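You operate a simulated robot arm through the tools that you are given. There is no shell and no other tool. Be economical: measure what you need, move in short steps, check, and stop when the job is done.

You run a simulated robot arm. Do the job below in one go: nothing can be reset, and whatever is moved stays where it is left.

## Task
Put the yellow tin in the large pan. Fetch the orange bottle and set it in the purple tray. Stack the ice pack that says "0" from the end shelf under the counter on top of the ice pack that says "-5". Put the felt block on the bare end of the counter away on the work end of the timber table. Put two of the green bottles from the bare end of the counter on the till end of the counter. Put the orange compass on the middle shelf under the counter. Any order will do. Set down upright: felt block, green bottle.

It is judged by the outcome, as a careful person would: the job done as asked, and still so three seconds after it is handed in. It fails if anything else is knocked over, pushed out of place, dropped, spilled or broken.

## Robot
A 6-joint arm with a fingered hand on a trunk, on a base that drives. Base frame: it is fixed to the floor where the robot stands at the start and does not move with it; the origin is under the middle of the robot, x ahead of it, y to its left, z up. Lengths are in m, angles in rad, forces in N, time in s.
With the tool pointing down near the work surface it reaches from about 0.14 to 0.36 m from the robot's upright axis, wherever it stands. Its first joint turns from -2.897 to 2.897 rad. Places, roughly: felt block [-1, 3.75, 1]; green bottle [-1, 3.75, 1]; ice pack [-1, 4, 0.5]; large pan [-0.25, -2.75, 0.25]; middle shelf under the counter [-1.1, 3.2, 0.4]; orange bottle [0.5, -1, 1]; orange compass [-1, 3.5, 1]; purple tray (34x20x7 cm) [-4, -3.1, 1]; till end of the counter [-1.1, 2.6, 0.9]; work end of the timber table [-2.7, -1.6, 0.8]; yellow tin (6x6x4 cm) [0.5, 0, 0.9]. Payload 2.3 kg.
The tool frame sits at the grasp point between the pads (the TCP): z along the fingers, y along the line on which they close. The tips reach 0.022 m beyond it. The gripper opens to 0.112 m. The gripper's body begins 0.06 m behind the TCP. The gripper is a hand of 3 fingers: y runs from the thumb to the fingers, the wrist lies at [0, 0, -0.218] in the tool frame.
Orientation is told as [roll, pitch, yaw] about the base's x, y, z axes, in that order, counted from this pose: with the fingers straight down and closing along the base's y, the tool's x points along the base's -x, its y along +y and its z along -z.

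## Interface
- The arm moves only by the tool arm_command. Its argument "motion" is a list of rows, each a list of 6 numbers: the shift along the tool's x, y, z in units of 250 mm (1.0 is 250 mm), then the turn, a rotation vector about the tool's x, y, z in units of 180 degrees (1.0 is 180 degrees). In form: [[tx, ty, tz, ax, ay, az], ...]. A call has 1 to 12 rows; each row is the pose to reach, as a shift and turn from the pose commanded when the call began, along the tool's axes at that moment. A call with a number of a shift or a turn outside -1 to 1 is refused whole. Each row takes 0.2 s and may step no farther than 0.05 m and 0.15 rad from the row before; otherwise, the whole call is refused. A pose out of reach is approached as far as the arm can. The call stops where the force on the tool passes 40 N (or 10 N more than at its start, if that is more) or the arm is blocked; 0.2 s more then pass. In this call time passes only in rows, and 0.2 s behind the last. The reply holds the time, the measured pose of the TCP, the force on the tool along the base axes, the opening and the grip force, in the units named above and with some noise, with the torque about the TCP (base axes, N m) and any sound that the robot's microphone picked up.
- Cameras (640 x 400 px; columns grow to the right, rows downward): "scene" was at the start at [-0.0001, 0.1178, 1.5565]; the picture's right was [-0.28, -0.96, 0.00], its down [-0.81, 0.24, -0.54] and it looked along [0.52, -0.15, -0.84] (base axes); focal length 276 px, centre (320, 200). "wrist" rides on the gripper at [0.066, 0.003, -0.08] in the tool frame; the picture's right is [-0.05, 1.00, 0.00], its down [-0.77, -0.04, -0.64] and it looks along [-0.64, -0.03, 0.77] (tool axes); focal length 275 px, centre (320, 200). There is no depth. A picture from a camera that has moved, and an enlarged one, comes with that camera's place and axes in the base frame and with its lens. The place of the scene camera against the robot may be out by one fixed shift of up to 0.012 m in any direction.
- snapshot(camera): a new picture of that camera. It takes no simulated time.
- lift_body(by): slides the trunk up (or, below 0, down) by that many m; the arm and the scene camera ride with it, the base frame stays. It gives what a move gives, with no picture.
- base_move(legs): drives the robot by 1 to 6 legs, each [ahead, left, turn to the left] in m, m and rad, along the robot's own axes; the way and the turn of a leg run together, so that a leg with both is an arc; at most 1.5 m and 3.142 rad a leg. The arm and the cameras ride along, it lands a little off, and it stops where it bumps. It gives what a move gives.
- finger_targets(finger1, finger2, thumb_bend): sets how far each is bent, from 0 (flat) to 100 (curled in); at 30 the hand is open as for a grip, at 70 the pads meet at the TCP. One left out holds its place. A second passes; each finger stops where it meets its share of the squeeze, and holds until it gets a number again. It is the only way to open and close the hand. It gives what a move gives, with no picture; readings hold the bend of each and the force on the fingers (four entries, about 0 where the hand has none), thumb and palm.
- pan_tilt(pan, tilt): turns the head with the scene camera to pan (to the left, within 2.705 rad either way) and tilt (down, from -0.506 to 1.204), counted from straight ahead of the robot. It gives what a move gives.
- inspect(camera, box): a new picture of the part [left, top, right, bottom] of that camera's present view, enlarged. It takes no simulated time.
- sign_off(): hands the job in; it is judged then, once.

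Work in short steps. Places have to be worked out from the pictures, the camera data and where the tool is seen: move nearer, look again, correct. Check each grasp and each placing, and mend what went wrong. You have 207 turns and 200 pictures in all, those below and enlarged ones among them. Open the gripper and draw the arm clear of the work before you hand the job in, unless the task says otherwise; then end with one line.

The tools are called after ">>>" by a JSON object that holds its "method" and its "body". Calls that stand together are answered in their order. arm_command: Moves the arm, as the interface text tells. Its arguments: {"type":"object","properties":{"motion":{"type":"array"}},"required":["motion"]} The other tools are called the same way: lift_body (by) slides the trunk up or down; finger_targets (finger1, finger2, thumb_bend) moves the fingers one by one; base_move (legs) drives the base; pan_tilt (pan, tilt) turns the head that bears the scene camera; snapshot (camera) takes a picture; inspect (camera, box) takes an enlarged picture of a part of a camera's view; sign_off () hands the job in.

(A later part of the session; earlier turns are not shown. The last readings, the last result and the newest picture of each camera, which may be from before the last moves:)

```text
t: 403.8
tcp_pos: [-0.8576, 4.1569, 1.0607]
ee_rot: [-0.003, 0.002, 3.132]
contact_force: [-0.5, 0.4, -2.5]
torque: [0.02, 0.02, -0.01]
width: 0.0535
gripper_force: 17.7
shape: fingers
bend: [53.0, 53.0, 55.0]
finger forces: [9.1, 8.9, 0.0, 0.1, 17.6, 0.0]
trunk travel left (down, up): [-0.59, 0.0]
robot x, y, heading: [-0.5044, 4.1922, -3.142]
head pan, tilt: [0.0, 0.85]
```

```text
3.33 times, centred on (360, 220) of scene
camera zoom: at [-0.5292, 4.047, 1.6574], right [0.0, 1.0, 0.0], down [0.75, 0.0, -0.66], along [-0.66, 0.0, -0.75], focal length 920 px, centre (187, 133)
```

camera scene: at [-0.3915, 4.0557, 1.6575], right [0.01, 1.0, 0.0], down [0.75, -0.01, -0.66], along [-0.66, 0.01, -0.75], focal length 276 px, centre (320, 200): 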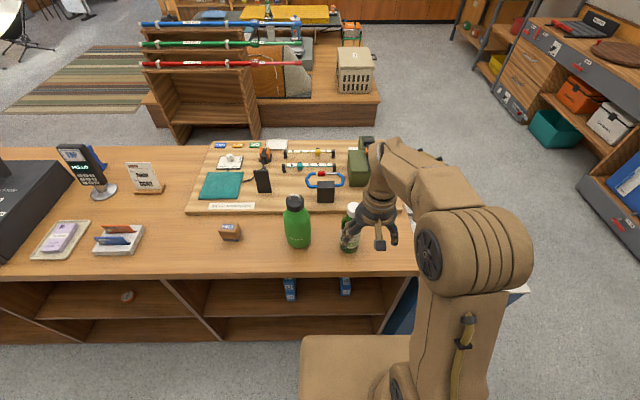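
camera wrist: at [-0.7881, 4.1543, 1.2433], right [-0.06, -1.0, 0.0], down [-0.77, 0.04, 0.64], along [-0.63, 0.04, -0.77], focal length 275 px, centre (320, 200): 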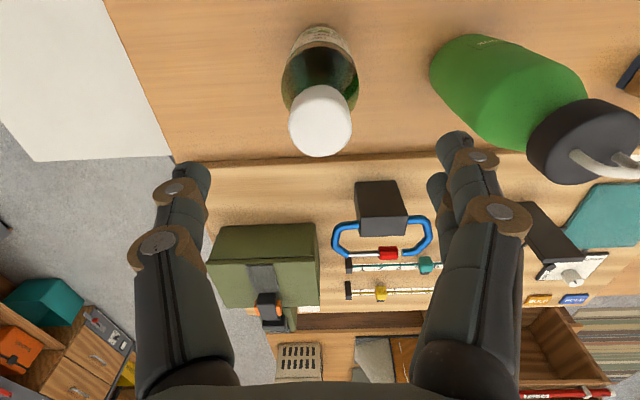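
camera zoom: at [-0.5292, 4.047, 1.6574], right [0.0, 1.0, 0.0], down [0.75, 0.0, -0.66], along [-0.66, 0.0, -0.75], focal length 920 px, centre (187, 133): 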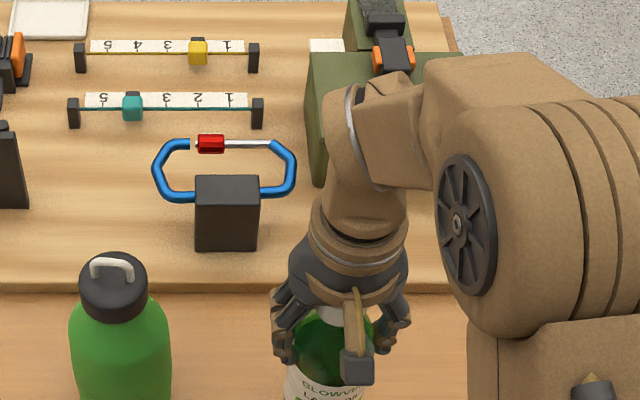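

Held (≈0.27 kg). Raising, then backing out and moving to the till end at y≈2.42.

>>> {"method": "arm_command", "body": {"motion": [[0, 0, -0.1, 0, 0, 0], [0, 0, -0.19, 0, 0, 0]]}}

>>> {"method": "base_move", "body": {"legs": [[-0.35, 0, 0], [0, 1.2, 0], [0, 0.54, 0], [0.12, 0, 0]]}}

>>> {"method": "snapshot", "body": {"camera": "scene"}}

>>> {"method": "snapshot", "body": {"camera": "wrist"}}

```text
t: 404.4
tcp_pos: [-0.859, 4.1579, 1.1085]
ee_rot: [-0.001, 0.0, 3.13]
contact_force: [-0.1, -0.2, -1.2]
torque: [0.01, 0.0, 0.01]
width: 0.0537
gripper_force: 18.0
shape: fingers
bend: [53.0, 53.0, 55.0]
finger forces: [9.1, 8.9, 0.0, 0.1, 17.5, 0.1]
trunk travel left (down, up): [-0.59, 0.0]
robot x, y, heading: [-0.5042, 4.1882, -3.14]
head pan, tilt: [0.0, 0.85]
```

```text
t: 415.9
tcp_pos: [-0.6197, 2.4227, 1.1083]
ee_rot: [-0.003, 0.0, 3.142]
contact_force: [0.4, 0.3, -2.2]
torque: [-0.02, 0.0, -0.01]
width: 0.0535
gripper_force: 17.3
shape: fingers
bend: [53.0, 53.0, 55.0]
finger forces: [8.9, 8.9, 0.1, 0.0, 17.4, 0.0]
trunk travel left (down, up): [-0.59, 0.0]
robot x, y, heading: [-0.2614, 2.4568, -3.13]
head pan, tilt: [0.0, 0.85]
```

```text
59 pictures are left
camera scene: at [-0.2896, 2.3156, 1.6574], right [-0.01, 1.0, 0.0], down [0.75, 0.01, -0.66], along [-0.66, -0.01, -0.75], focal length 276 px, centre (320, 200)
```

scene: 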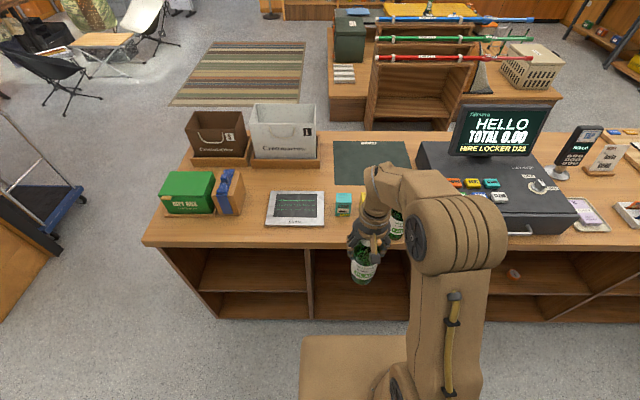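

```text
58 pictures are left
camera wrist: at [-0.5549, 2.4203, 1.1883], right [-0.05, -1.0, 0.0], down [-0.77, 0.04, 0.64], along [-0.63, 0.03, -0.77], focal length 275 px, centre (320, 200)
```

wrist: 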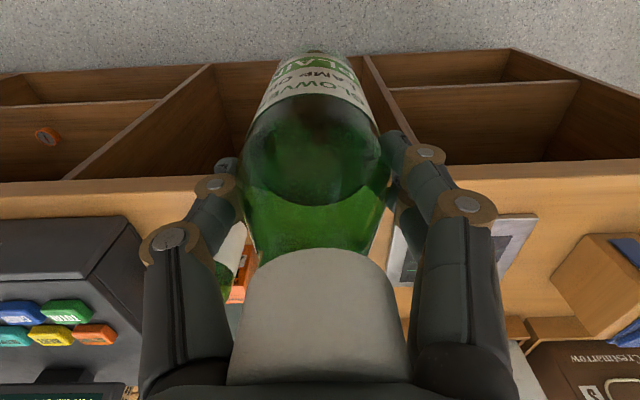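

Path clear; tablet ends at y≈2.33, CEDAR at 2.557. Moving in to [-0.822, 2.42] and lowering.

>>> {"method": "base_move", "body": {"legs": [[0.203, 0.004, -0.011]]}}

>>> {"method": "arm_command", "body": {"motion": [[0, 0, 0.1, 0, 0, 0], [0, 0, 0.2, 0, 0, 0], [0, 0, 0.28, 0, 0, 0]]}}

>>> {"method": "inspect", "body": {"camera": "scene", "box": [280, 190, 440, 310]}}

```text
t: 417.5
tcp_pos: [-0.8206, 2.421, 1.1095]
ee_rot: [-0.002, 0.003, 3.131]
contact_force: [-0.2, -0.9, -2.4]
torque: [0.01, -0.01, -0.04]
width: 0.0531
gripper_force: 16.9
shape: fingers
bend: [53.0, 53.0, 55.0]
finger forces: [8.7, 8.8, 0.0, 0.0, 16.7, 0.0]
trunk travel left (down, up): [-0.59, 0.0]
robot x, y, heading: [-0.4716, 2.4539, 3.144]
head pan, tilt: [0.0, 0.85]
```

```text
t: 418.3
tcp_pos: [-0.821, 2.4211, 1.0379]
ee_rot: [-0.001, 0.0, 3.129]
contact_force: [-0.5, -0.1, -1.9]
torque: [-0.02, 0.01, -0.04]
width: 0.0533
gripper_force: 16.7
shape: fingers
bend: [53.0, 53.0, 55.0]
finger forces: [8.7, 8.8, 0.0, 0.1, 16.6, 0.1]
trunk travel left (down, up): [-0.59, 0.0]
robot x, y, heading: [-0.4661, 2.4558, 3.138]
head pan, tilt: [0.0, 0.85]
```

```text
3.33 times, centred on (360, 250) of scene
camera zoom: at [-0.4922, 2.3107, 1.6574], right [0.0, 1.0, 0.0], down [0.75, 0.0, -0.66], along [-0.66, 0.0, -0.75], focal length 920 px, centre (187, 33)
```

zoom: 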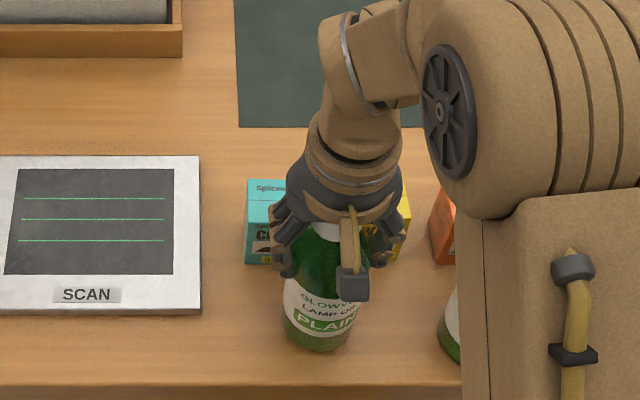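

Clear all round. Lowering the last millimetres.

>>> {"method": "arm_command", "body": {"motion": [[0, 0, 0.016, 0, 0, 0], [0, 0, 0.026, 0, 0, 0]]}}

>>> {"method": "arm_command", "body": {"motion": [[0, 0, 0.01, 0, 0, 0]]}}

>>> {"method": "finger_targets", "body": {"finger1": 47, "finger2": 47, "thumb_bend": 49}}

>>> {"method": "finger_targets", "body": {"finger1": 36, "finger2": 36, "thumb_bend": 36}}

>>> {"method": "arm_command", "body": {"motion": [[0, 0, -0.15, 0, 0, 0], [0, 0, -0.3, 0, 0, 0], [0, 0, -0.45, 0, 0, 0], [0, 0, -0.54, 0, 0, 0]]}}

>>> {"method": "base_move", "body": {"legs": [[-0.25, 0, 0]]}}

>>> {"method": "snapshot", "body": {"camera": "wrist"}}

```text
t: 418.9
tcp_pos: [-0.8208, 2.4224, 1.0319]
ee_rot: [-0.003, 0.0, 3.131]
contact_force: [0.4, 0.0, -2.8]
torque: [0.02, 0.03, 0.06]
width: 0.0532
gripper_force: 17.2
shape: fingers
bend: [53.0, 53.0, 55.0]
finger forces: [8.7, 8.8, 0.0, 0.0, 16.6, 0.0]
trunk travel left (down, up): [-0.59, 0.0]
robot x, y, heading: [-0.4685, 2.4559, 3.146]
head pan, tilt: [0.0, 0.85]
```

```text
t: 419.3
tcp_pos: [-0.8211, 2.4228, 1.0297]
ee_rot: [-0.002, -0.001, 3.131]
contact_force: [-0.8, 0.6, 3.9]
torque: [-0.03, 0.05, 0.03]
width: 0.0533
gripper_force: 17.7
shape: fingers
bend: [53.0, 53.0, 55.0]
finger forces: [8.9, 9.0, 0.0, 0.0, 17.3, 0.0]
trunk travel left (down, up): [-0.59, 0.0]
robot x, y, heading: [-0.4655, 2.4545, 3.142]
head pan, tilt: [0.0, 0.85]
```

```text
t: 420.3
tcp_pos: [-0.8207, 2.4207, 1.0311]
ee_rot: [-0.001, 0.0, 3.132]
contact_force: [-0.1, 0.9, 0.9]
torque: [0.04, -0.01, 0.02]
width: 0.0617
gripper_force: 0.9
shape: fingers
bend: [47.0, 47.0, 49.0]
finger forces: [0.2, 0.2, 0.0, 0.0, 1.2, 0.3]
trunk travel left (down, up): [-0.59, 0.0]
robot x, y, heading: [-0.4683, 2.4563, 3.144]
head pan, tilt: [0.0, 0.85]
```

```text
t: 421.3
tcp_pos: [-0.821, 2.4217, 1.0292]
ee_rot: [-0.001, 0.001, 3.13]
contact_force: [-0.3, -0.1, 0.9]
torque: [0.02, -0.01, 0.02]
width: 0.0944
gripper_force: 0.5
shape: fingers
bend: [36.0, 36.0, 36.0]
finger forces: [0.0, 0.1, 0.0, 0.0, 0.1, 0.4]
trunk travel left (down, up): [-0.59, 0.0]
robot x, y, heading: [-0.4693, 2.4525, 3.145]
head pan, tilt: [0.0, 0.85]
```

```text
t: 422.3
tcp_pos: [-0.8195, 2.4212, 1.1653]
ee_rot: [-0.002, 0.002, 3.131]
contact_force: [-0.3, 0.1, 0.3]
torque: [0.01, -0.02, 0.04]
width: 0.0945
gripper_force: 0.7
shape: fingers
bend: [36.0, 36.0, 36.0]
finger forces: [0.1, 0.0, 0.0, 0.1, 0.0, 0.1]
trunk travel left (down, up): [-0.59, 0.0]
robot x, y, heading: [-0.4691, 2.4568, 3.138]
head pan, tilt: [0.0, 0.85]
```

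```text
t: 424.1
tcp_pos: [-0.5716, 2.4213, 1.1635]
ee_rot: [-0.002, 0.001, 3.133]
contact_force: [0.6, -0.5, -0.6]
torque: [-0.01, 0.04, 0.0]
width: 0.0948
gripper_force: 0.0
shape: fingers
bend: [36.0, 36.0, 36.0]
finger forces: [0.1, 0.1, 0.1, 0.0, 0.1, 0.0]
trunk travel left (down, up): [-0.59, 0.0]
robot x, y, heading: [-0.2209, 2.4514, -3.141]
head pan, tilt: [0.0, 0.85]
```

```text
56 pictures are left
camera wrist: at [-0.5067, 2.4181, 1.2439], right [-0.06, -1.0, 0.0], down [-0.77, 0.04, 0.64], along [-0.63, 0.04, -0.77], focal length 275 px, centre (320, 200)
```

wrist: 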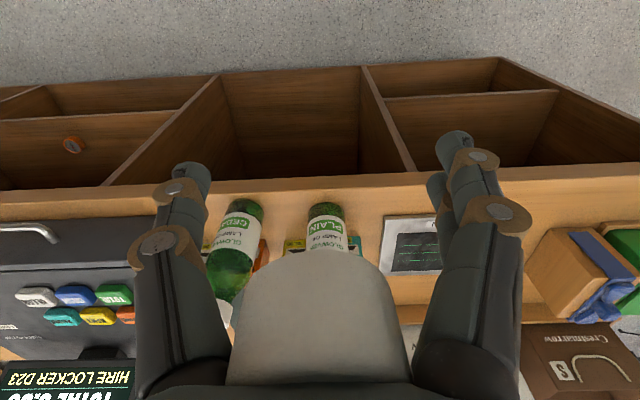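

A cap-like object still appears in front of the palm. Inspecting from the scene camera.

>>> {"method": "snapshot", "body": {"camera": "scene"}}

>>> {"method": "inspect", "body": {"camera": "scene", "box": [300, 160, 460, 280]}}

>>> {"method": "inspect", "body": {"camera": "wrist", "box": [180, 180, 460, 390]}}

```text
55 pictures are left
camera scene: at [-0.243, 2.3106, 1.6574], right [0.0, 1.0, 0.0], down [0.75, 0.0, -0.66], along [-0.66, 0.0, -0.75], focal length 276 px, centre (320, 200)
```

scene: 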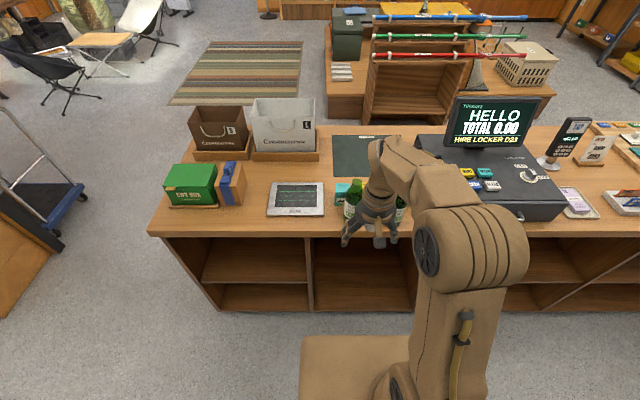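

```text
3.33 times, centred on (380, 220) of scene
camera zoom: at [-0.243, 2.3106, 1.6574], right [0.0, 1.0, 0.0], down [0.75, 0.0, -0.66], along [-0.66, 0.0, -0.75], focal length 920 px, centre (120, 133)
```

zoom: 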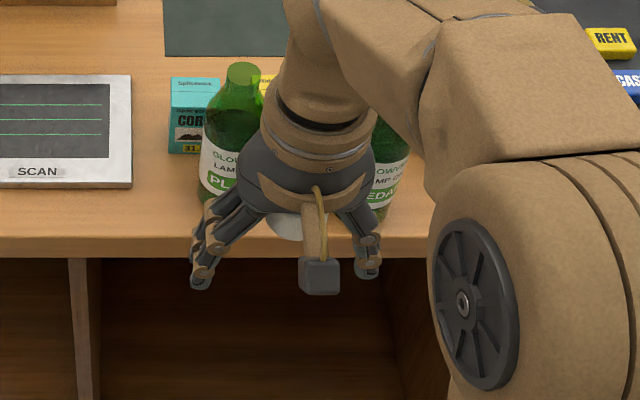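

```text
1.90 times, centred on (320, 285) of wrist
camera zoom: at [-0.5067, 2.4181, 1.2439], right [-0.06, -1.0, 0.0], down [-0.77, 0.04, 0.64], along [-0.63, 0.04, -0.77], focal length 524 px, centre (320, 38)
```

zoom: 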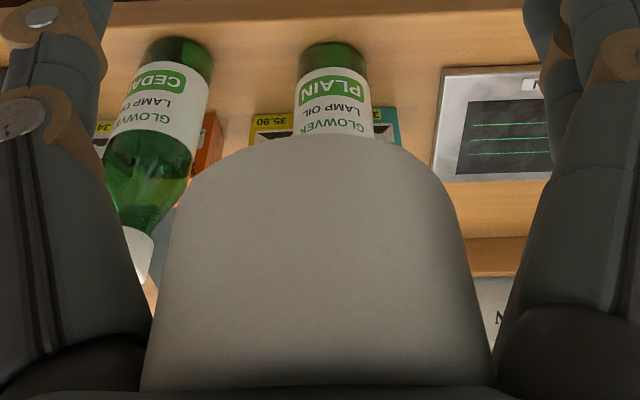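

The bottle's cap has come off and stays lodged in the hand. I'll go back to exactly the same place over the bottle, press it back on, and only then open wider.

>>> {"method": "base_move", "body": {"legs": [[0.249, 0, 0]]}}

>>> {"method": "inspect", "body": {"camera": "scene", "box": [290, 180, 450, 300]}}

```text
t: 425.9
tcp_pos: [-0.8229, 2.4231, 1.1634]
ee_rot: [-0.001, 0.003, 3.129]
contact_force: [-0.1, -0.1, -0.6]
torque: [0.03, 0.02, 0.01]
width: 0.0947
gripper_force: 0.5
shape: fingers
bend: [36.0, 36.0, 36.0]
finger forces: [0.1, 0.0, 0.0, 0.1, 0.1, 0.0]
trunk travel left (down, up): [-0.59, 0.0]
robot x, y, heading: [-0.4683, 2.4533, 3.14]
head pan, tilt: [0.0, 0.85]
```

```text
3.33 times, centred on (370, 240) of scene
camera zoom: at [-0.4943, 2.3109, 1.6574], right [0.0, 1.0, 0.0], down [0.75, 0.0, -0.66], along [-0.66, 0.0, -0.75], focal length 920 px, centre (153, 67)
```

zoom: 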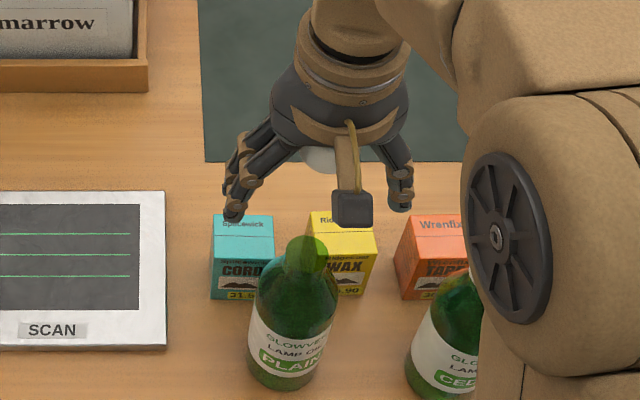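

Aligned to within 2 mm of the release pose. Descending and pressing the cap back on.

>>> {"method": "arm_command", "body": {"motion": [[0.007, 0.006, 0.13, 0, 0, 0], [0.007, 0.006, 0.26, 0, 0, 0], [0.007, 0.006, 0.39, 0, 0, 0], [0.007, 0.006, 0.47, 0, 0, 0], [0.007, 0.006, 0.51, 0, 0, 0], [0.007, 0.006, 0.535, 0, 0, 0]]}}

>>> {"method": "arm_command", "body": {"motion": [[0, 0, 0.01, 0, 0, 0]]}}

>>> {"method": "snapshot", "body": {"camera": "wrist"}}

```text
t: 427.3
tcp_pos: [-0.8202, 2.4208, 1.0292]
ee_rot: [-0.001, 0.001, 3.129]
contact_force: [0.3, -0.3, 0.0]
torque: [0.0, 0.02, 0.0]
width: 0.0946
gripper_force: 0.4
shape: fingers
bend: [36.0, 36.0, 36.0]
finger forces: [0.1, 0.1, 0.0, 0.1, 0.2, 0.0]
trunk travel left (down, up): [-0.59, 0.0]
robot x, y, heading: [-0.4687, 2.4564, 3.142]
head pan, tilt: [0.0, 0.85]
```

```text
t: 427.7
tcp_pos: [-0.8203, 2.4208, 1.028]
ee_rot: [-0.002, 0.0, 3.128]
contact_force: [-0.3, 0.0, 5.0]
torque: [0.0, -0.03, 0.0]
width: 0.0947
gripper_force: 2.5
shape: fingers
bend: [36.0, 36.0, 36.0]
finger forces: [0.1, 0.0, 0.0, 0.0, 0.0, 4.2]
trunk travel left (down, up): [-0.59, 0.0]
robot x, y, heading: [-0.4703, 2.4556, 3.142]
head pan, tilt: [0.0, 0.85]
```

```text
51 pictures are left
camera wrist: at [-0.7552, 2.4174, 1.1078], right [-0.06, -1.0, 0.0], down [-0.77, 0.04, 0.64], along [-0.63, 0.04, -0.77], focal length 275 px, centre (320, 200)
```

wrist: 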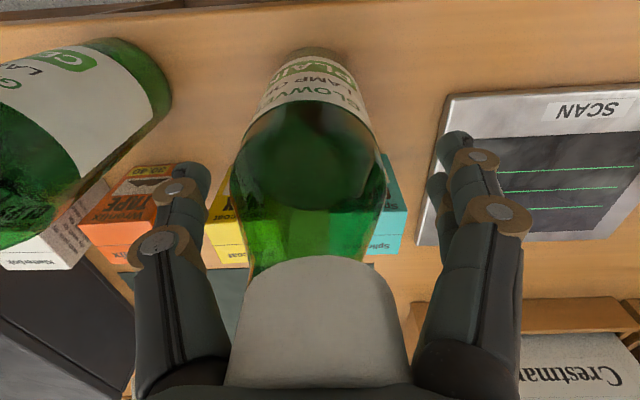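

Cap is seated on the neck. Pressing harder until it snaps.

>>> {"method": "arm_command", "body": {"motion": [[0, 0, 0.006, 0, 0, 0], [0, 0, 0.012, 0, 0, 0]]}}

>>> {"method": "arm_command", "body": {"motion": [[0, 0, 0.008, 0, 0, 0]]}}

```text
t: 428.3
tcp_pos: [-0.8198, 2.4208, 1.0268]
ee_rot: [-0.002, -0.005, 3.129]
contact_force: [-3.4, -1.2, 32.0]
torque: [0.09, -0.2, -0.03]
width: 0.0943
gripper_force: 16.1
shape: fingers
bend: [36.0, 36.0, 36.0]
finger forces: [0.0, 0.0, 0.1, 0.1, 0.1, 32.0]
trunk travel left (down, up): [-0.59, 0.0]
robot x, y, heading: [-0.4675, 2.4554, 3.14]
head pan, tilt: [0.0, 0.85]
```

```text
t: 428.7
tcp_pos: [-0.8198, 2.4207, 1.0269]
ee_rot: [0.0, -0.011, 3.131]
contact_force: [-1.0, -0.9, 30.6]
torque: [0.05, -0.1, 0.02]
width: 0.0945
gripper_force: 14.9
shape: fingers
bend: [36.0, 36.0, 36.0]
finger forces: [0.1, 0.2, 0.0, 0.0, 0.1, 30.9]
trunk travel left (down, up): [-0.59, 0.0]
robot x, y, heading: [-0.4671, 2.4545, 3.138]
head pan, tilt: [0.0, 0.85]
stopped in row 1: the force on the tool passed its limit at 46 N (the readings are from after the stop); the commanded pose is now the measured one
```

Opening the fingers wider, then rising a little to see whether the cap stays on the bottle.

>>> {"method": "finger_targets", "body": {"finger1": 20, "finger2": 20, "thumb_bend": 20}}

>>> {"method": "arm_command", "body": {"motion": [[0, 0, -0.04, 0, 0, 0], [0, 0, -0.1, 0, 0, 0]]}}

>>> {"method": "snapshot", "body": {"camera": "wrist"}}

```text
t: 429.5
tcp_pos: [-0.8194, 2.4213, 1.0264]
ee_rot: [0.0, -0.012, 3.128]
contact_force: [0.0, -0.3, 27.5]
torque: [0.04, -0.02, 0.0]
width: 0.1288
gripper_force: 14.5
shape: fingers
bend: [20.0, 20.0, 20.0]
finger forces: [0.1, 0.0, 0.0, 0.0, 0.0, 28.2]
trunk travel left (down, up): [-0.59, 0.0]
robot x, y, heading: [-0.4716, 2.4524, 3.14]
head pan, tilt: [0.0, 0.85]
stopped: the force on the tool passed its limit at 41 N (the readings are from after the stop); the commanded pose is now the measured one
```

```text
t: 430.1
tcp_pos: [-0.822, 2.4214, 1.0499]
ee_rot: [0.002, -0.004, 3.129]
contact_force: [1.8, -0.4, -0.1]
torque: [0.01, 0.0, 0.0]
width: 0.1284
gripper_force: 0.0
shape: fingers
bend: [20.0, 20.0, 20.0]
finger forces: [0.0, 0.0, 0.1, 0.0, 0.1, 0.0]
trunk travel left (down, up): [-0.59, 0.0]
robot x, y, heading: [-0.4652, 2.4567, 3.138]
head pan, tilt: [0.0, 0.85]
```

```text
50 pictures are left
camera wrist: at [-0.7561, 2.4179, 1.1291], right [-0.06, -1.0, 0.0], down [-0.77, 0.04, 0.64], along [-0.64, 0.04, -0.77], focal length 275 px, centre (320, 200)
```

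wrist: 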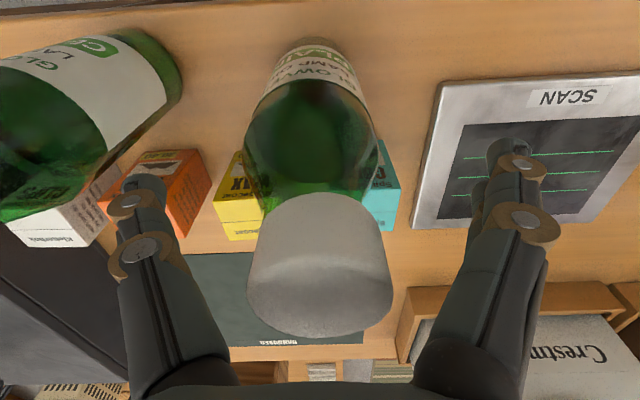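

The cap is back on the bottle and free of the hand. Rising straight up and clear.

>>> {"method": "arm_command", "body": {"motion": [[0, 0, -0.1, 0, 0, 0], [0, 0, -0.25, 0, 0, 0], [0, 0, -0.4, 0, 0, 0], [0, 0, -0.45, 0, 0, 0]]}}

>>> {"method": "snapshot", "body": {"camera": "wrist"}}

>>> {"method": "base_move", "body": {"legs": [[-0.3, 0, 0]]}}

>>> {"method": "inspect", "body": {"camera": "scene", "box": [280, 150, 440, 270]}}

```text
t: 431.1
tcp_pos: [-0.8212, 2.4207, 1.1631]
ee_rot: [0.001, -0.005, 3.131]
contact_force: [-0.1, -0.2, -1.1]
torque: [-0.02, 0.01, 0.0]
width: 0.1287
gripper_force: 0.1
shape: fingers
bend: [20.0, 20.0, 20.0]
finger forces: [0.0, 0.0, 0.0, 0.1, 0.0, 0.1]
trunk travel left (down, up): [-0.59, 0.0]
robot x, y, heading: [-0.4697, 2.4531, 3.143]
head pan, tilt: [0.0, 0.85]
```

```text
49 pictures are left
camera wrist: at [-0.7557, 2.4177, 1.2427], right [-0.06, -1.0, 0.0], down [-0.77, 0.04, 0.64], along [-0.64, 0.04, -0.77], focal length 275 px, centre (320, 200)
```

wrist: 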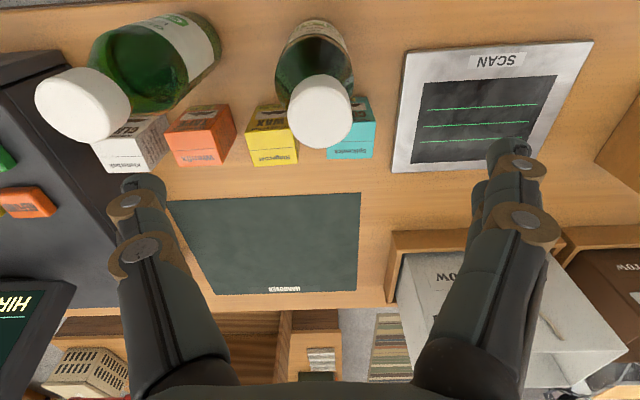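

```text
t: 433.1
tcp_pos: [-0.5225, 2.4215, 1.1631]
ee_rot: [0.0, -0.007, 3.128]
contact_force: [0.6, 0.0, -0.6]
torque: [0.0, 0.0, -0.03]
width: 0.1288
gripper_force: 0.2
shape: fingers
bend: [20.0, 20.0, 20.0]
finger forces: [0.1, 0.1, 0.0, 0.1, 0.0, 0.0]
trunk travel left (down, up): [-0.59, 0.0]
robot x, y, heading: [-0.1744, 2.4577, 3.14]
head pan, tilt: [0.0, 0.85]
```

```text
3.33 times, centred on (360, 210) of scene
camera zoom: at [-0.1953, 2.31, 1.6574], right [0.0, 1.0, 0.0], down [0.75, 0.0, -0.66], along [-0.66, 0.0, -0.75], focal length 920 px, centre (187, 167)
```

zoom: 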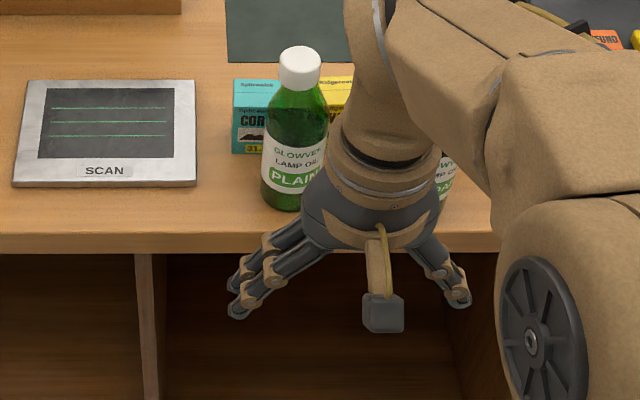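

Both green bottles stand capped on the till end. Last: the felt block near [-0.9, 3.77].

>>> {"method": "base_move", "body": {"legs": [[0, -1.35, 0], [0.22, 0, 0]]}}

>>> {"method": "finger_targets", "body": {"finger1": 34, "finger2": 34, "thumb_bend": 34}}

>>> {"method": "snapshot", "body": {"camera": "wrist"}}

```text
t: 441.2
tcp_pos: [-0.734, 3.7714, 1.1632]
ee_rot: [-0.001, -0.004, 3.127]
contact_force: [-0.4, -0.1, -0.1]
torque: [0.01, -0.02, -0.01]
width: 0.1289
gripper_force: 0.0
shape: fingers
bend: [20.0, 20.0, 20.0]
finger forces: [0.1, 0.1, 0.0, 0.0, 0.1, 0.1]
trunk travel left (down, up): [-0.59, 0.0]
robot x, y, heading: [-0.3834, 3.8042, 3.135]
head pan, tilt: [0.0, 0.85]
```

```text
t: 442.2
tcp_pos: [-0.7353, 3.7708, 1.164]
ee_rot: [0.0, -0.005, 3.126]
contact_force: [0.0, -1.6, -0.7]
torque: [0.0, -0.03, 0.02]
width: 0.1012
gripper_force: 0.1
shape: fingers
bend: [34.0, 34.0, 34.0]
finger forces: [0.1, 0.0, 0.0, 0.1, 0.0, 0.0]
trunk travel left (down, up): [-0.59, 0.0]
robot x, y, heading: [-0.3842, 3.8011, 3.139]
head pan, tilt: [0.0, 0.85]
```

```text
47 pictures are left
camera wrist: at [-0.6691, 3.7679, 1.2423], right [-0.06, -1.0, 0.0], down [-0.77, 0.05, 0.64], along [-0.64, 0.04, -0.77], focal length 275 px, centre (320, 200)
```

wrist: 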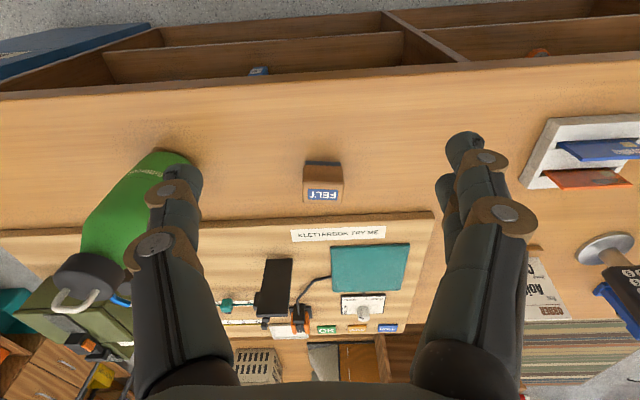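

Felt block ≈[-0.90, 3.78], ~5.8 cm wide, ~5.5 cm tall. Moving above it and lowering partway.

>>> {"method": "base_move", "body": {"legs": [[0.15, -0.008, 0]]}}

>>> {"method": "arm_command", "body": {"motion": [[-0.05, 0, 0.12, 0, 0, 0], [-0.05, 0, 0.26, 0, 0, 0], [-0.05, 0, 0.4, 0, 0, 0], [-0.05, 0, 0.52, 0, 0, 0]]}}

>>> {"method": "snapshot", "body": {"camera": "wrist"}}

```text
t: 443.5
tcp_pos: [-0.8856, 3.781, 1.1631]
ee_rot: [0.001, -0.004, 3.13]
contact_force: [-0.1, 0.2, -0.6]
torque: [0.0, -0.02, 0.02]
width: 0.1015
gripper_force: 0.1
shape: fingers
bend: [34.0, 34.0, 34.0]
finger forces: [0.1, 0.0, 0.0, 0.1, 0.0, 0.1]
trunk travel left (down, up): [-0.59, 0.0]
robot x, y, heading: [-0.5329, 3.8165, 3.137]
head pan, tilt: [0.0, 0.85]
```

```text
t: 444.5
tcp_pos: [-0.8981, 3.7806, 1.033]
ee_rot: [0.001, -0.005, 3.127]
contact_force: [-0.1, 0.6, -0.2]
torque: [0.04, -0.04, -0.03]
width: 0.1013
gripper_force: 0.2
shape: fingers
bend: [34.0, 34.0, 34.0]
finger forces: [0.0, 0.0, 0.0, 0.1, 0.1, 0.0]
trunk travel left (down, up): [-0.59, 0.0]
robot x, y, heading: [-0.534, 3.8127, 3.141]
head pan, tilt: [0.0, 0.85]
```

```text
46 pictures are left
camera wrist: at [-0.8336, 3.7767, 1.1124], right [-0.06, -1.0, 0.0], down [-0.77, 0.05, 0.64], along [-0.64, 0.04, -0.77], focal length 275 px, centre (320, 200)
```

wrist: 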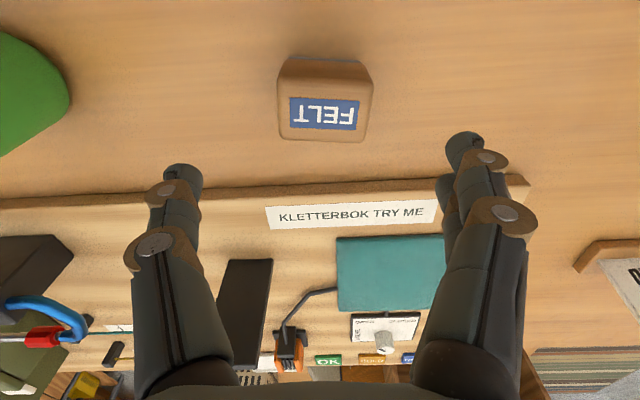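

Centred. Descending to grip.

>>> {"method": "arm_command", "body": {"motion": [[-0.012, 0.008, 0.12, 0, 0, 0], [-0.012, 0.008, 0.24, 0, 0, 0], [-0.012, 0.008, 0.34, 0, 0, 0], [-0.012, 0.008, 0.404, 0, 0, 0]]}}

>>> {"method": "finger_targets", "body": {"finger1": 70, "finger2": 70, "thumb_bend": 70}}

>>> {"method": "arm_command", "body": {"motion": [[0, 0, -0.1, 0, 0, 0], [0, 0, -0.25, 0, 0, 0], [0, 0, -0.4, 0, 0, 0]]}}

>>> {"method": "snapshot", "body": {"camera": "wrist"}}

```text
t: 445.5
tcp_pos: [-0.901, 3.7784, 0.9321]
ee_rot: [0.0, -0.007, 3.127]
contact_force: [0.6, 0.1, -0.7]
torque: [0.01, 0.01, -0.01]
width: 0.1013
gripper_force: 0.0
shape: fingers
bend: [34.0, 34.0, 34.0]
finger forces: [0.0, 0.1, 0.0, 0.0, 0.0, 0.0]
trunk travel left (down, up): [-0.59, 0.0]
robot x, y, heading: [-0.5333, 3.8117, 3.138]
head pan, tilt: [0.0, 0.85]
```

```text
t: 446.5
tcp_pos: [-0.9015, 3.7786, 0.9326]
ee_rot: [0.001, -0.007, 3.127]
contact_force: [-0.7, -0.1, 0.6]
torque: [-0.01, 0.0, -0.01]
width: 0.0517
gripper_force: 17.8
shape: fingers
bend: [52.0, 53.0, 58.0]
finger forces: [8.8, 8.9, 0.0, 0.0, 17.9, 0.1]
trunk travel left (down, up): [-0.59, 0.0]
robot x, y, heading: [-0.5323, 3.8118, 3.137]
head pan, tilt: [0.0, 0.85]
```

```text
t: 447.3
tcp_pos: [-0.8998, 3.7768, 1.0319]
ee_rot: [-0.001, -0.004, 3.129]
contact_force: [0.5, 0.3, 0.3]
torque: [-0.03, -0.01, -0.02]
width: 0.0514
gripper_force: 18.0
shape: fingers
bend: [52.0, 53.0, 58.0]
finger forces: [8.9, 8.9, 0.0, 0.0, 17.8, 0.1]
trunk travel left (down, up): [-0.59, 0.0]
robot x, y, heading: [-0.5318, 3.8112, 3.132]
head pan, tilt: [0.0, 0.85]
```

```text
45 pictures are left
camera wrist: at [-0.8346, 3.7743, 1.1118], right [-0.06, -1.0, 0.0], down [-0.77, 0.05, 0.64], along [-0.64, 0.04, -0.77], focal length 275 px, centre (320, 200)
```

wrist: 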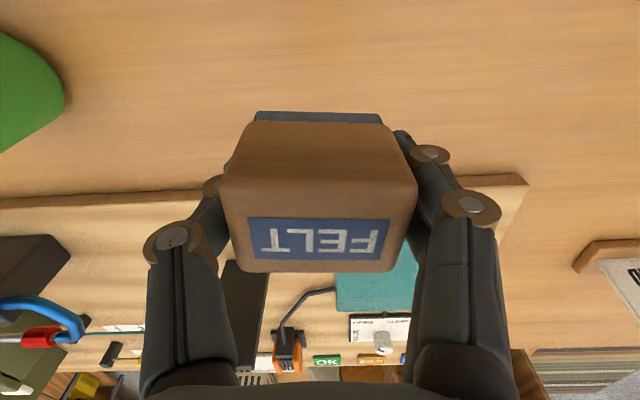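

Felt block held firmly. Raising a bit and driving the known route: back out, south along the aisle.

>>> {"method": "arm_command", "body": {"motion": [[0, 0, -0.15, 0, 0, 0], [0, 0, -0.3, 0, 0, 0]]}}

>>> {"method": "base_move", "body": {"legs": [[-0.49, 0, 0], [0, 0, 1.575], [1.4, 0, 0], [1.4, 0, 0]]}}

>>> {"method": "pan_tilt", "body": {"pan": 0.0, "tilt": 0.5}}

>>> {"method": "snapshot", "body": {"camera": "scene"}}

```text
t: 447.9
tcp_pos: [-0.9004, 3.7783, 1.1089]
ee_rot: [0.001, -0.007, 3.128]
contact_force: [-0.5, -0.3, 0.2]
torque: [0.01, 0.0, 0.01]
width: 0.0513
gripper_force: 18.0
shape: fingers
bend: [52.0, 53.0, 58.0]
finger forces: [8.9, 8.8, 0.1, 0.0, 17.8, 0.1]
trunk travel left (down, up): [-0.59, 0.0]
robot x, y, heading: [-0.5329, 3.8107, 3.139]
head pan, tilt: [0.0, 0.85]
```

```text
t: 467.9
tcp_pos: [0.0333, 0.63, 1.1072]
ee_rot: [0.001, -0.004, -1.572]
contact_force: [-0.2, 1.2, -0.7]
torque: [0.0, 0.01, 0.02]
width: 0.0512
gripper_force: 17.8
shape: fingers
bend: [52.0, 53.0, 58.0]
finger forces: [9.0, 8.9, 0.0, 0.0, 17.8, 0.0]
trunk travel left (down, up): [-0.59, 0.0]
robot x, y, heading: [-0.0097, 0.9947, -1.561]
head pan, tilt: [0.0, 0.85]
```

```text
t: 468.7
tcp_pos: [0.0326, 0.6302, 1.1068]
ee_rot: [0.0, -0.004, -1.574]
contact_force: [-0.3, -0.5, -0.5]
torque: [0.02, -0.04, 0.01]
width: 0.0511
gripper_force: 17.5
shape: fingers
bend: [52.0, 53.0, 58.0]
finger forces: [9.0, 9.0, 0.1, 0.1, 17.9, 0.0]
trunk travel left (down, up): [-0.59, 0.0]
robot x, y, heading: [-0.0066, 0.9991, -1.563]
head pan, tilt: [0.0, 0.499]
```

```text
44 pictures are left
camera scene: at [0.1267, 0.9638, 1.6873], right [-1.0, -0.01, 0.0], down [0.0, 0.48, -0.88], along [0.01, -0.88, -0.48], focal length 276 px, centre (320, 200)
```

scene: 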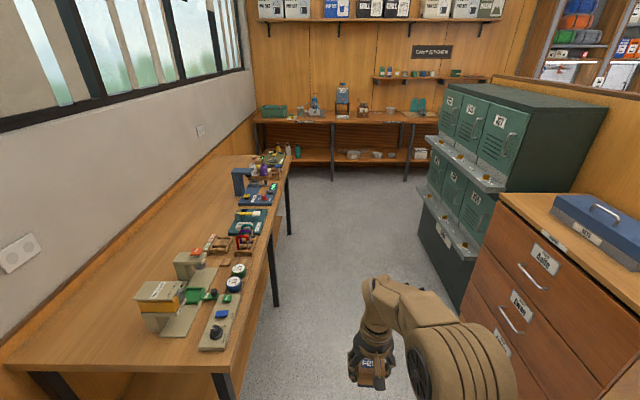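

Clear lane. Continuing south, turning west and going down the kitchen aisle.

>>> {"method": "base_move", "body": {"legs": [[1.4, -0.03, -0.008], [1.4, 0, 0], [0.45, 0, 0], [0, 0, -1.571], [1.3, 0, 0]]}}

>>> {"method": "pan_tilt", "body": {"pan": -0.2, "tilt": 0.5}}

>>> {"method": "snapshot", "body": {"camera": "scene"}}

```text
t: 494.6
tcp_pos: [-1.7008, -2.3307, 1.107]
ee_rot: [0.0, -0.006, -3.134]
contact_force: [0.8, 0.2, -1.4]
torque: [-0.01, -0.01, 0.01]
width: 0.0516
gripper_force: 17.6
shape: fingers
bend: [52.0, 53.0, 58.0]
finger forces: [8.9, 8.9, 0.0, 0.0, 17.7, 0.0]
trunk travel left (down, up): [-0.59, 0.0]
robot x, y, heading: [-1.3327, -2.2853, -3.122]
head pan, tilt: [0.0, 0.499]
```

```text
t: 495.3
tcp_pos: [-1.701, -2.3288, 1.1075]
ee_rot: [0.0, -0.006, -3.134]
contact_force: [-0.8, 0.0, 0.0]
torque: [0.0, 0.0, 0.02]
width: 0.0515
gripper_force: 17.4
shape: fingers
bend: [52.0, 53.0, 58.0]
finger forces: [8.8, 8.9, 0.0, 0.0, 17.7, 0.1]
trunk travel left (down, up): [-0.59, 0.0]
robot x, y, heading: [-1.3387, -2.288, -3.122]
head pan, tilt: [-0.201, 0.499]
```

```text
43 pictures are left
camera scene: at [-1.3684, -2.4134, 1.6874], right [0.18, 0.98, 0.0], down [0.47, -0.09, -0.88], along [-0.86, 0.16, -0.48], focal length 276 px, centre (320, 200)
```

scene: 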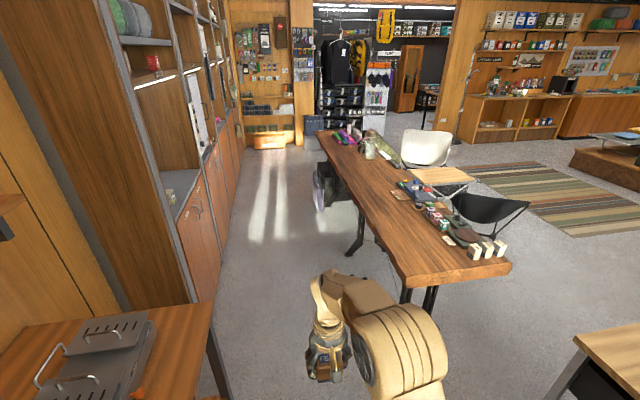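

Lined up. Driving to x≈-2.57 and turning to face the table from its south side.

>>> {"method": "base_move", "body": {"legs": [[1.23, -0.02, -0.02], [0, 0, -1.571]]}}

>>> {"method": "pan_tilt", "body": {"pan": 0.0, "tilt": 0.85}}

>>> {"method": "snapshot", "body": {"camera": "scene"}}

>>> {"method": "snapshot", "body": {"camera": "wrist"}}

```text
t: 505.3
tcp_pos: [-2.5904, -1.9046, 1.1069]
ee_rot: [0.0, -0.005, 1.542]
contact_force: [-0.9, 0.4, -0.7]
torque: [-0.01, -0.01, -0.02]
width: 0.0512
gripper_force: 18.5
shape: fingers
bend: [52.0, 53.0, 58.0]
finger forces: [8.8, 8.9, 0.0, 0.1, 17.6, 0.1]
trunk travel left (down, up): [-0.59, 0.0]
robot x, y, heading: [-2.5618, -2.2698, 1.551]
head pan, tilt: [-0.201, 0.499]
```

```text
t: 506.2
tcp_pos: [-2.59, -1.9058, 1.1072]
ee_rot: [0.001, -0.005, 1.541]
contact_force: [0.1, -0.5, -1.1]
torque: [0.02, 0.01, -0.02]
width: 0.0512
gripper_force: 17.7
shape: fingers
bend: [52.0, 53.0, 58.0]
finger forces: [8.8, 8.9, 0.0, 0.0, 17.6, 0.1]
trunk travel left (down, up): [-0.59, 0.0]
robot x, y, heading: [-2.5588, -2.2737, 1.548]
head pan, tilt: [0.0, 0.85]
```

```text
42 pictures are left
camera scene: at [-2.7074, -2.2557, 1.6575], right [1.0, -0.02, 0.0], down [-0.01, -0.75, -0.66], along [0.01, 0.66, -0.75], focal length 276 px, centre (320, 200)
```

scene: 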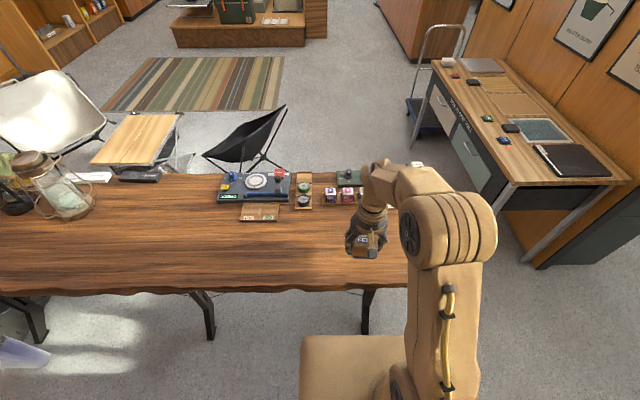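

```text
41 pictures are left
camera wrist: at [-2.5968, -1.9708, 1.1864], right [-1.0, 0.08, 0.0], down [0.06, 0.77, 0.64], along [0.05, 0.64, -0.77], focal length 275 px, centre (320, 200)
```

wrist: 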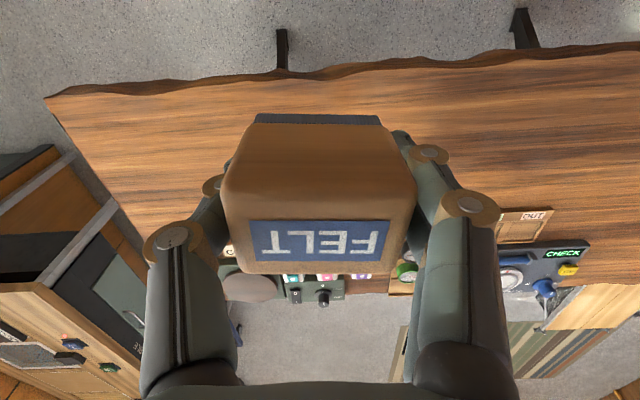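

Table's south edge y≈-1.85, z≈0.76–0.8; the spot [-2.6, -1.72] is clear. Driving in and lowering with the trunk.

>>> {"method": "base_move", "body": {"legs": [[0.165, 0, 0.02]]}}

>>> {"method": "arm_command", "body": {"motion": [[-0.08, 0, 0, 0, 0, 0]]}}

>>> {"method": "lift_body", "body": {"by": -0.22}}

>>> {"method": "snapshot", "body": {"camera": "scene"}}

>>> {"method": "snapshot", "body": {"camera": "wrist"}}

```text
t: 507.6
tcp_pos: [-2.5935, -1.7424, 1.1061]
ee_rot: [0.0, -0.005, 1.562]
contact_force: [0.5, -0.9, -0.5]
torque: [-0.02, -0.03, 0.0]
width: 0.0511
gripper_force: 17.6
shape: fingers
bend: [52.0, 53.0, 58.0]
finger forces: [8.8, 8.9, 0.0, 0.0, 17.5, 0.0]
trunk travel left (down, up): [-0.59, 0.0]
robot x, y, heading: [-2.558, -2.1059, 1.569]
head pan, tilt: [0.0, 0.85]
```

```text
t: 508.0
tcp_pos: [-2.595, -1.7215, 1.1068]
ee_rot: [-0.001, -0.005, 1.561]
contact_force: [0.4, -0.3, -0.9]
torque: [-0.02, 0.0, 0.0]
width: 0.0511
gripper_force: 17.8
shape: fingers
bend: [52.0, 53.0, 58.0]
finger forces: [8.7, 8.9, 0.0, 0.0, 17.6, 0.0]
trunk travel left (down, up): [-0.59, 0.0]
robot x, y, heading: [-2.5582, -2.112, 1.571]
head pan, tilt: [0.0, 0.85]
```

```text
t: 510.3
tcp_pos: [-2.5945, -1.7233, 0.8871]
ee_rot: [0.0, -0.006, 1.561]
contact_force: [-0.4, 0.1, -1.2]
torque: [0.02, -0.01, 0.0]
width: 0.0512
gripper_force: 17.6
shape: fingers
bend: [52.0, 53.0, 58.0]
finger forces: [8.7, 8.9, 0.0, 0.1, 17.6, 0.1]
trunk travel left (down, up): [-0.37, 0.22]
robot x, y, heading: [-2.5561, -2.1136, 1.572]
head pan, tilt: [0.0, 0.85]
```

```text
40 pictures are left
camera scene: at [-2.7061, -2.0957, 1.4375], right [1.0, 0.0, 0.0], down [0.0, -0.75, -0.66], along [0.0, 0.66, -0.75], focal length 276 px, centre (320, 200)
```

scene: 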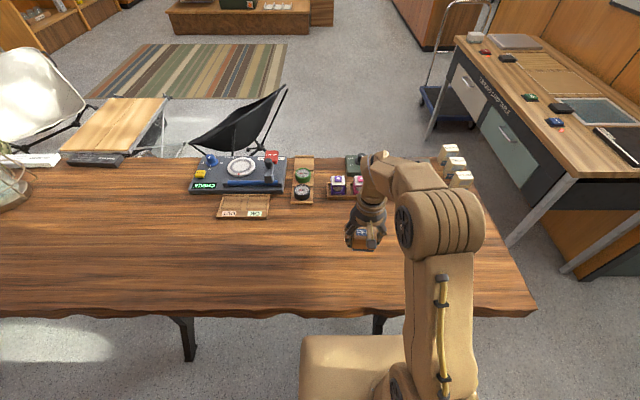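

```text
39 pictures are left
camera wrist: at [-2.5998, -1.789, 0.9666], right [-1.0, 0.06, 0.0], down [0.04, 0.77, 0.64], along [0.04, 0.64, -0.77], focal length 275 px, centre (320, 200)
```

wrist: 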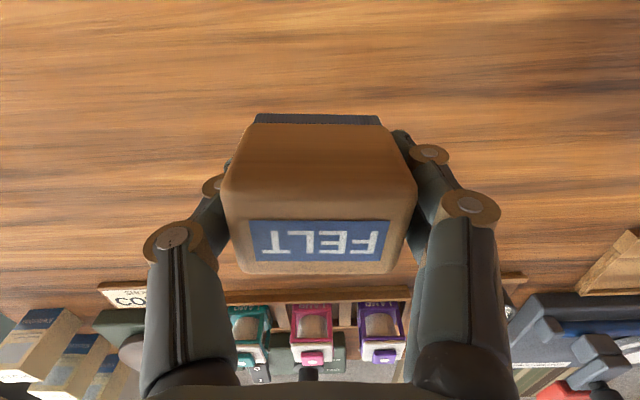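

Free space all round. Lowering in small steps.

>>> {"method": "lift_body", "body": {"by": -0.03}}

>>> {"method": "lift_body", "body": {"by": -0.015}}

>>> {"method": "snapshot", "body": {"camera": "wrist"}}

>>> {"method": "inspect", "body": {"camera": "scene", "box": [300, 190, 430, 290]}}

```text
t: 511.1
tcp_pos: [-2.595, -1.7224, 0.8576]
ee_rot: [0.0, -0.006, 1.56]
contact_force: [-0.4, 0.0, -0.6]
torque: [0.04, -0.01, 0.01]
width: 0.051
gripper_force: 17.5
shape: fingers
bend: [52.0, 53.0, 58.0]
finger forces: [8.8, 8.9, 0.0, 0.0, 17.6, 0.0]
trunk travel left (down, up): [-0.34, 0.25]
robot x, y, heading: [-2.5601, -2.1119, 1.573]
head pan, tilt: [0.0, 0.85]
```

```text
t: 511.7
tcp_pos: [-2.5941, -1.7235, 0.8424]
ee_rot: [-0.002, -0.007, 1.562]
contact_force: [0.4, 0.1, 0.5]
torque: [-0.02, 0.0, 0.0]
width: 0.051
gripper_force: 18.0
shape: fingers
bend: [52.0, 53.0, 58.0]
finger forces: [8.7, 9.0, 0.1, 0.0, 17.5, 0.0]
trunk travel left (down, up): [-0.325, 0.265]
robot x, y, heading: [-2.5547, -2.1126, 1.569]
head pan, tilt: [0.0, 0.85]
```

```text
38 pictures are left
camera wrist: at [-2.5998, -1.789, 0.9215], right [-1.0, 0.06, 0.0], down [0.04, 0.77, 0.64], along [0.04, 0.64, -0.77], focal length 275 px, centre (320, 200)
```

wrist: 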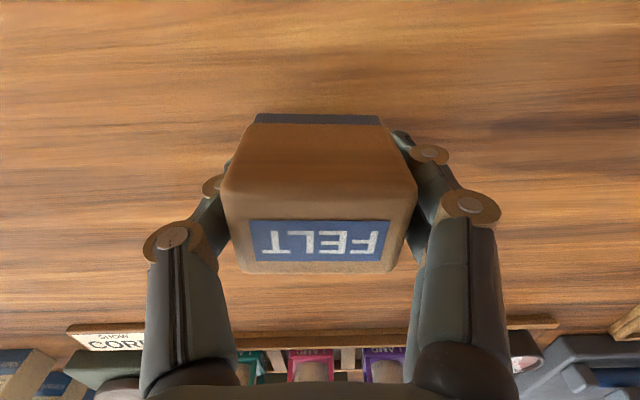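

```text
4.00 times, centred on (365, 240) of scene
camera zoom: at [-2.7061, -2.0958, 1.3924], right [1.0, 0.0, 0.0], down [0.0, -0.75, -0.66], along [0.0, 0.66, -0.75], focal length 1104 px, centre (140, 40)
```

zoom: 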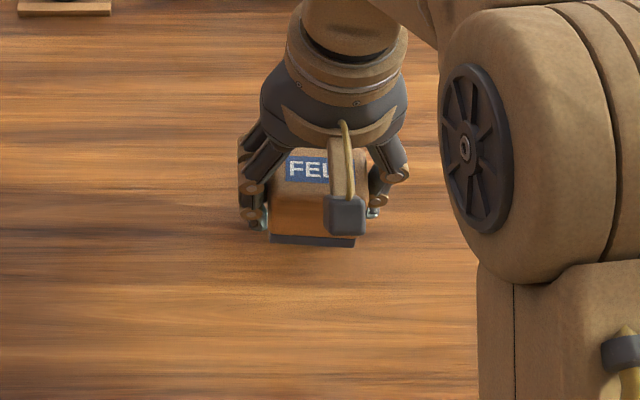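

Almost touching. Steps of ~4 mm.

>>> {"method": "arm_command", "body": {"motion": [[0, 0, 0.016, 0, 0, 0]]}}

>>> {"method": "arm_command", "body": {"motion": [[0, 0, 0.012, 0, 0, 0]]}}

>>> {"method": "arm_command", "body": {"motion": [[0, 0, 0.012, 0, 0, 0]]}}

```text
t: 512.1
tcp_pos: [-2.5961, -1.7225, 0.8379]
ee_rot: [0.0, -0.003, 1.56]
contact_force: [-0.4, -0.6, -0.9]
torque: [-0.03, 0.0, 0.0]
width: 0.0512
gripper_force: 17.5
shape: fingers
bend: [52.0, 53.0, 58.0]
finger forces: [8.9, 8.9, 0.0, 0.1, 17.6, 0.1]
trunk travel left (down, up): [-0.325, 0.265]
robot x, y, heading: [-2.5561, -2.1086, 1.571]
head pan, tilt: [0.0, 0.85]
```

```text
t: 512.5
tcp_pos: [-2.5952, -1.7232, 0.8347]
ee_rot: [0.0, -0.006, 1.561]
contact_force: [0.5, 0.0, -1.3]
torque: [0.0, -0.01, 0.0]
width: 0.0514
gripper_force: 17.1
shape: fingers
bend: [52.0, 53.0, 58.0]
finger forces: [8.8, 8.9, 0.0, 0.0, 17.7, 0.0]
trunk travel left (down, up): [-0.325, 0.265]
robot x, y, heading: [-2.5597, -2.112, 1.569]
head pan, tilt: [0.0, 0.85]
```

```text
t: 512.9
tcp_pos: [-2.5943, -1.7223, 0.833]
ee_rot: [-0.001, -0.004, 1.561]
contact_force: [-0.3, 0.3, 1.2]
torque: [0.01, 0.07, 0.01]
width: 0.0511
gripper_force: 17.8
shape: fingers
bend: [52.0, 53.0, 58.0]
finger forces: [8.9, 9.0, 0.0, 0.0, 17.9, 0.0]
trunk travel left (down, up): [-0.325, 0.265]
robot x, y, heading: [-2.5555, -2.1127, 1.57]
head pan, tilt: [0.0, 0.85]
```

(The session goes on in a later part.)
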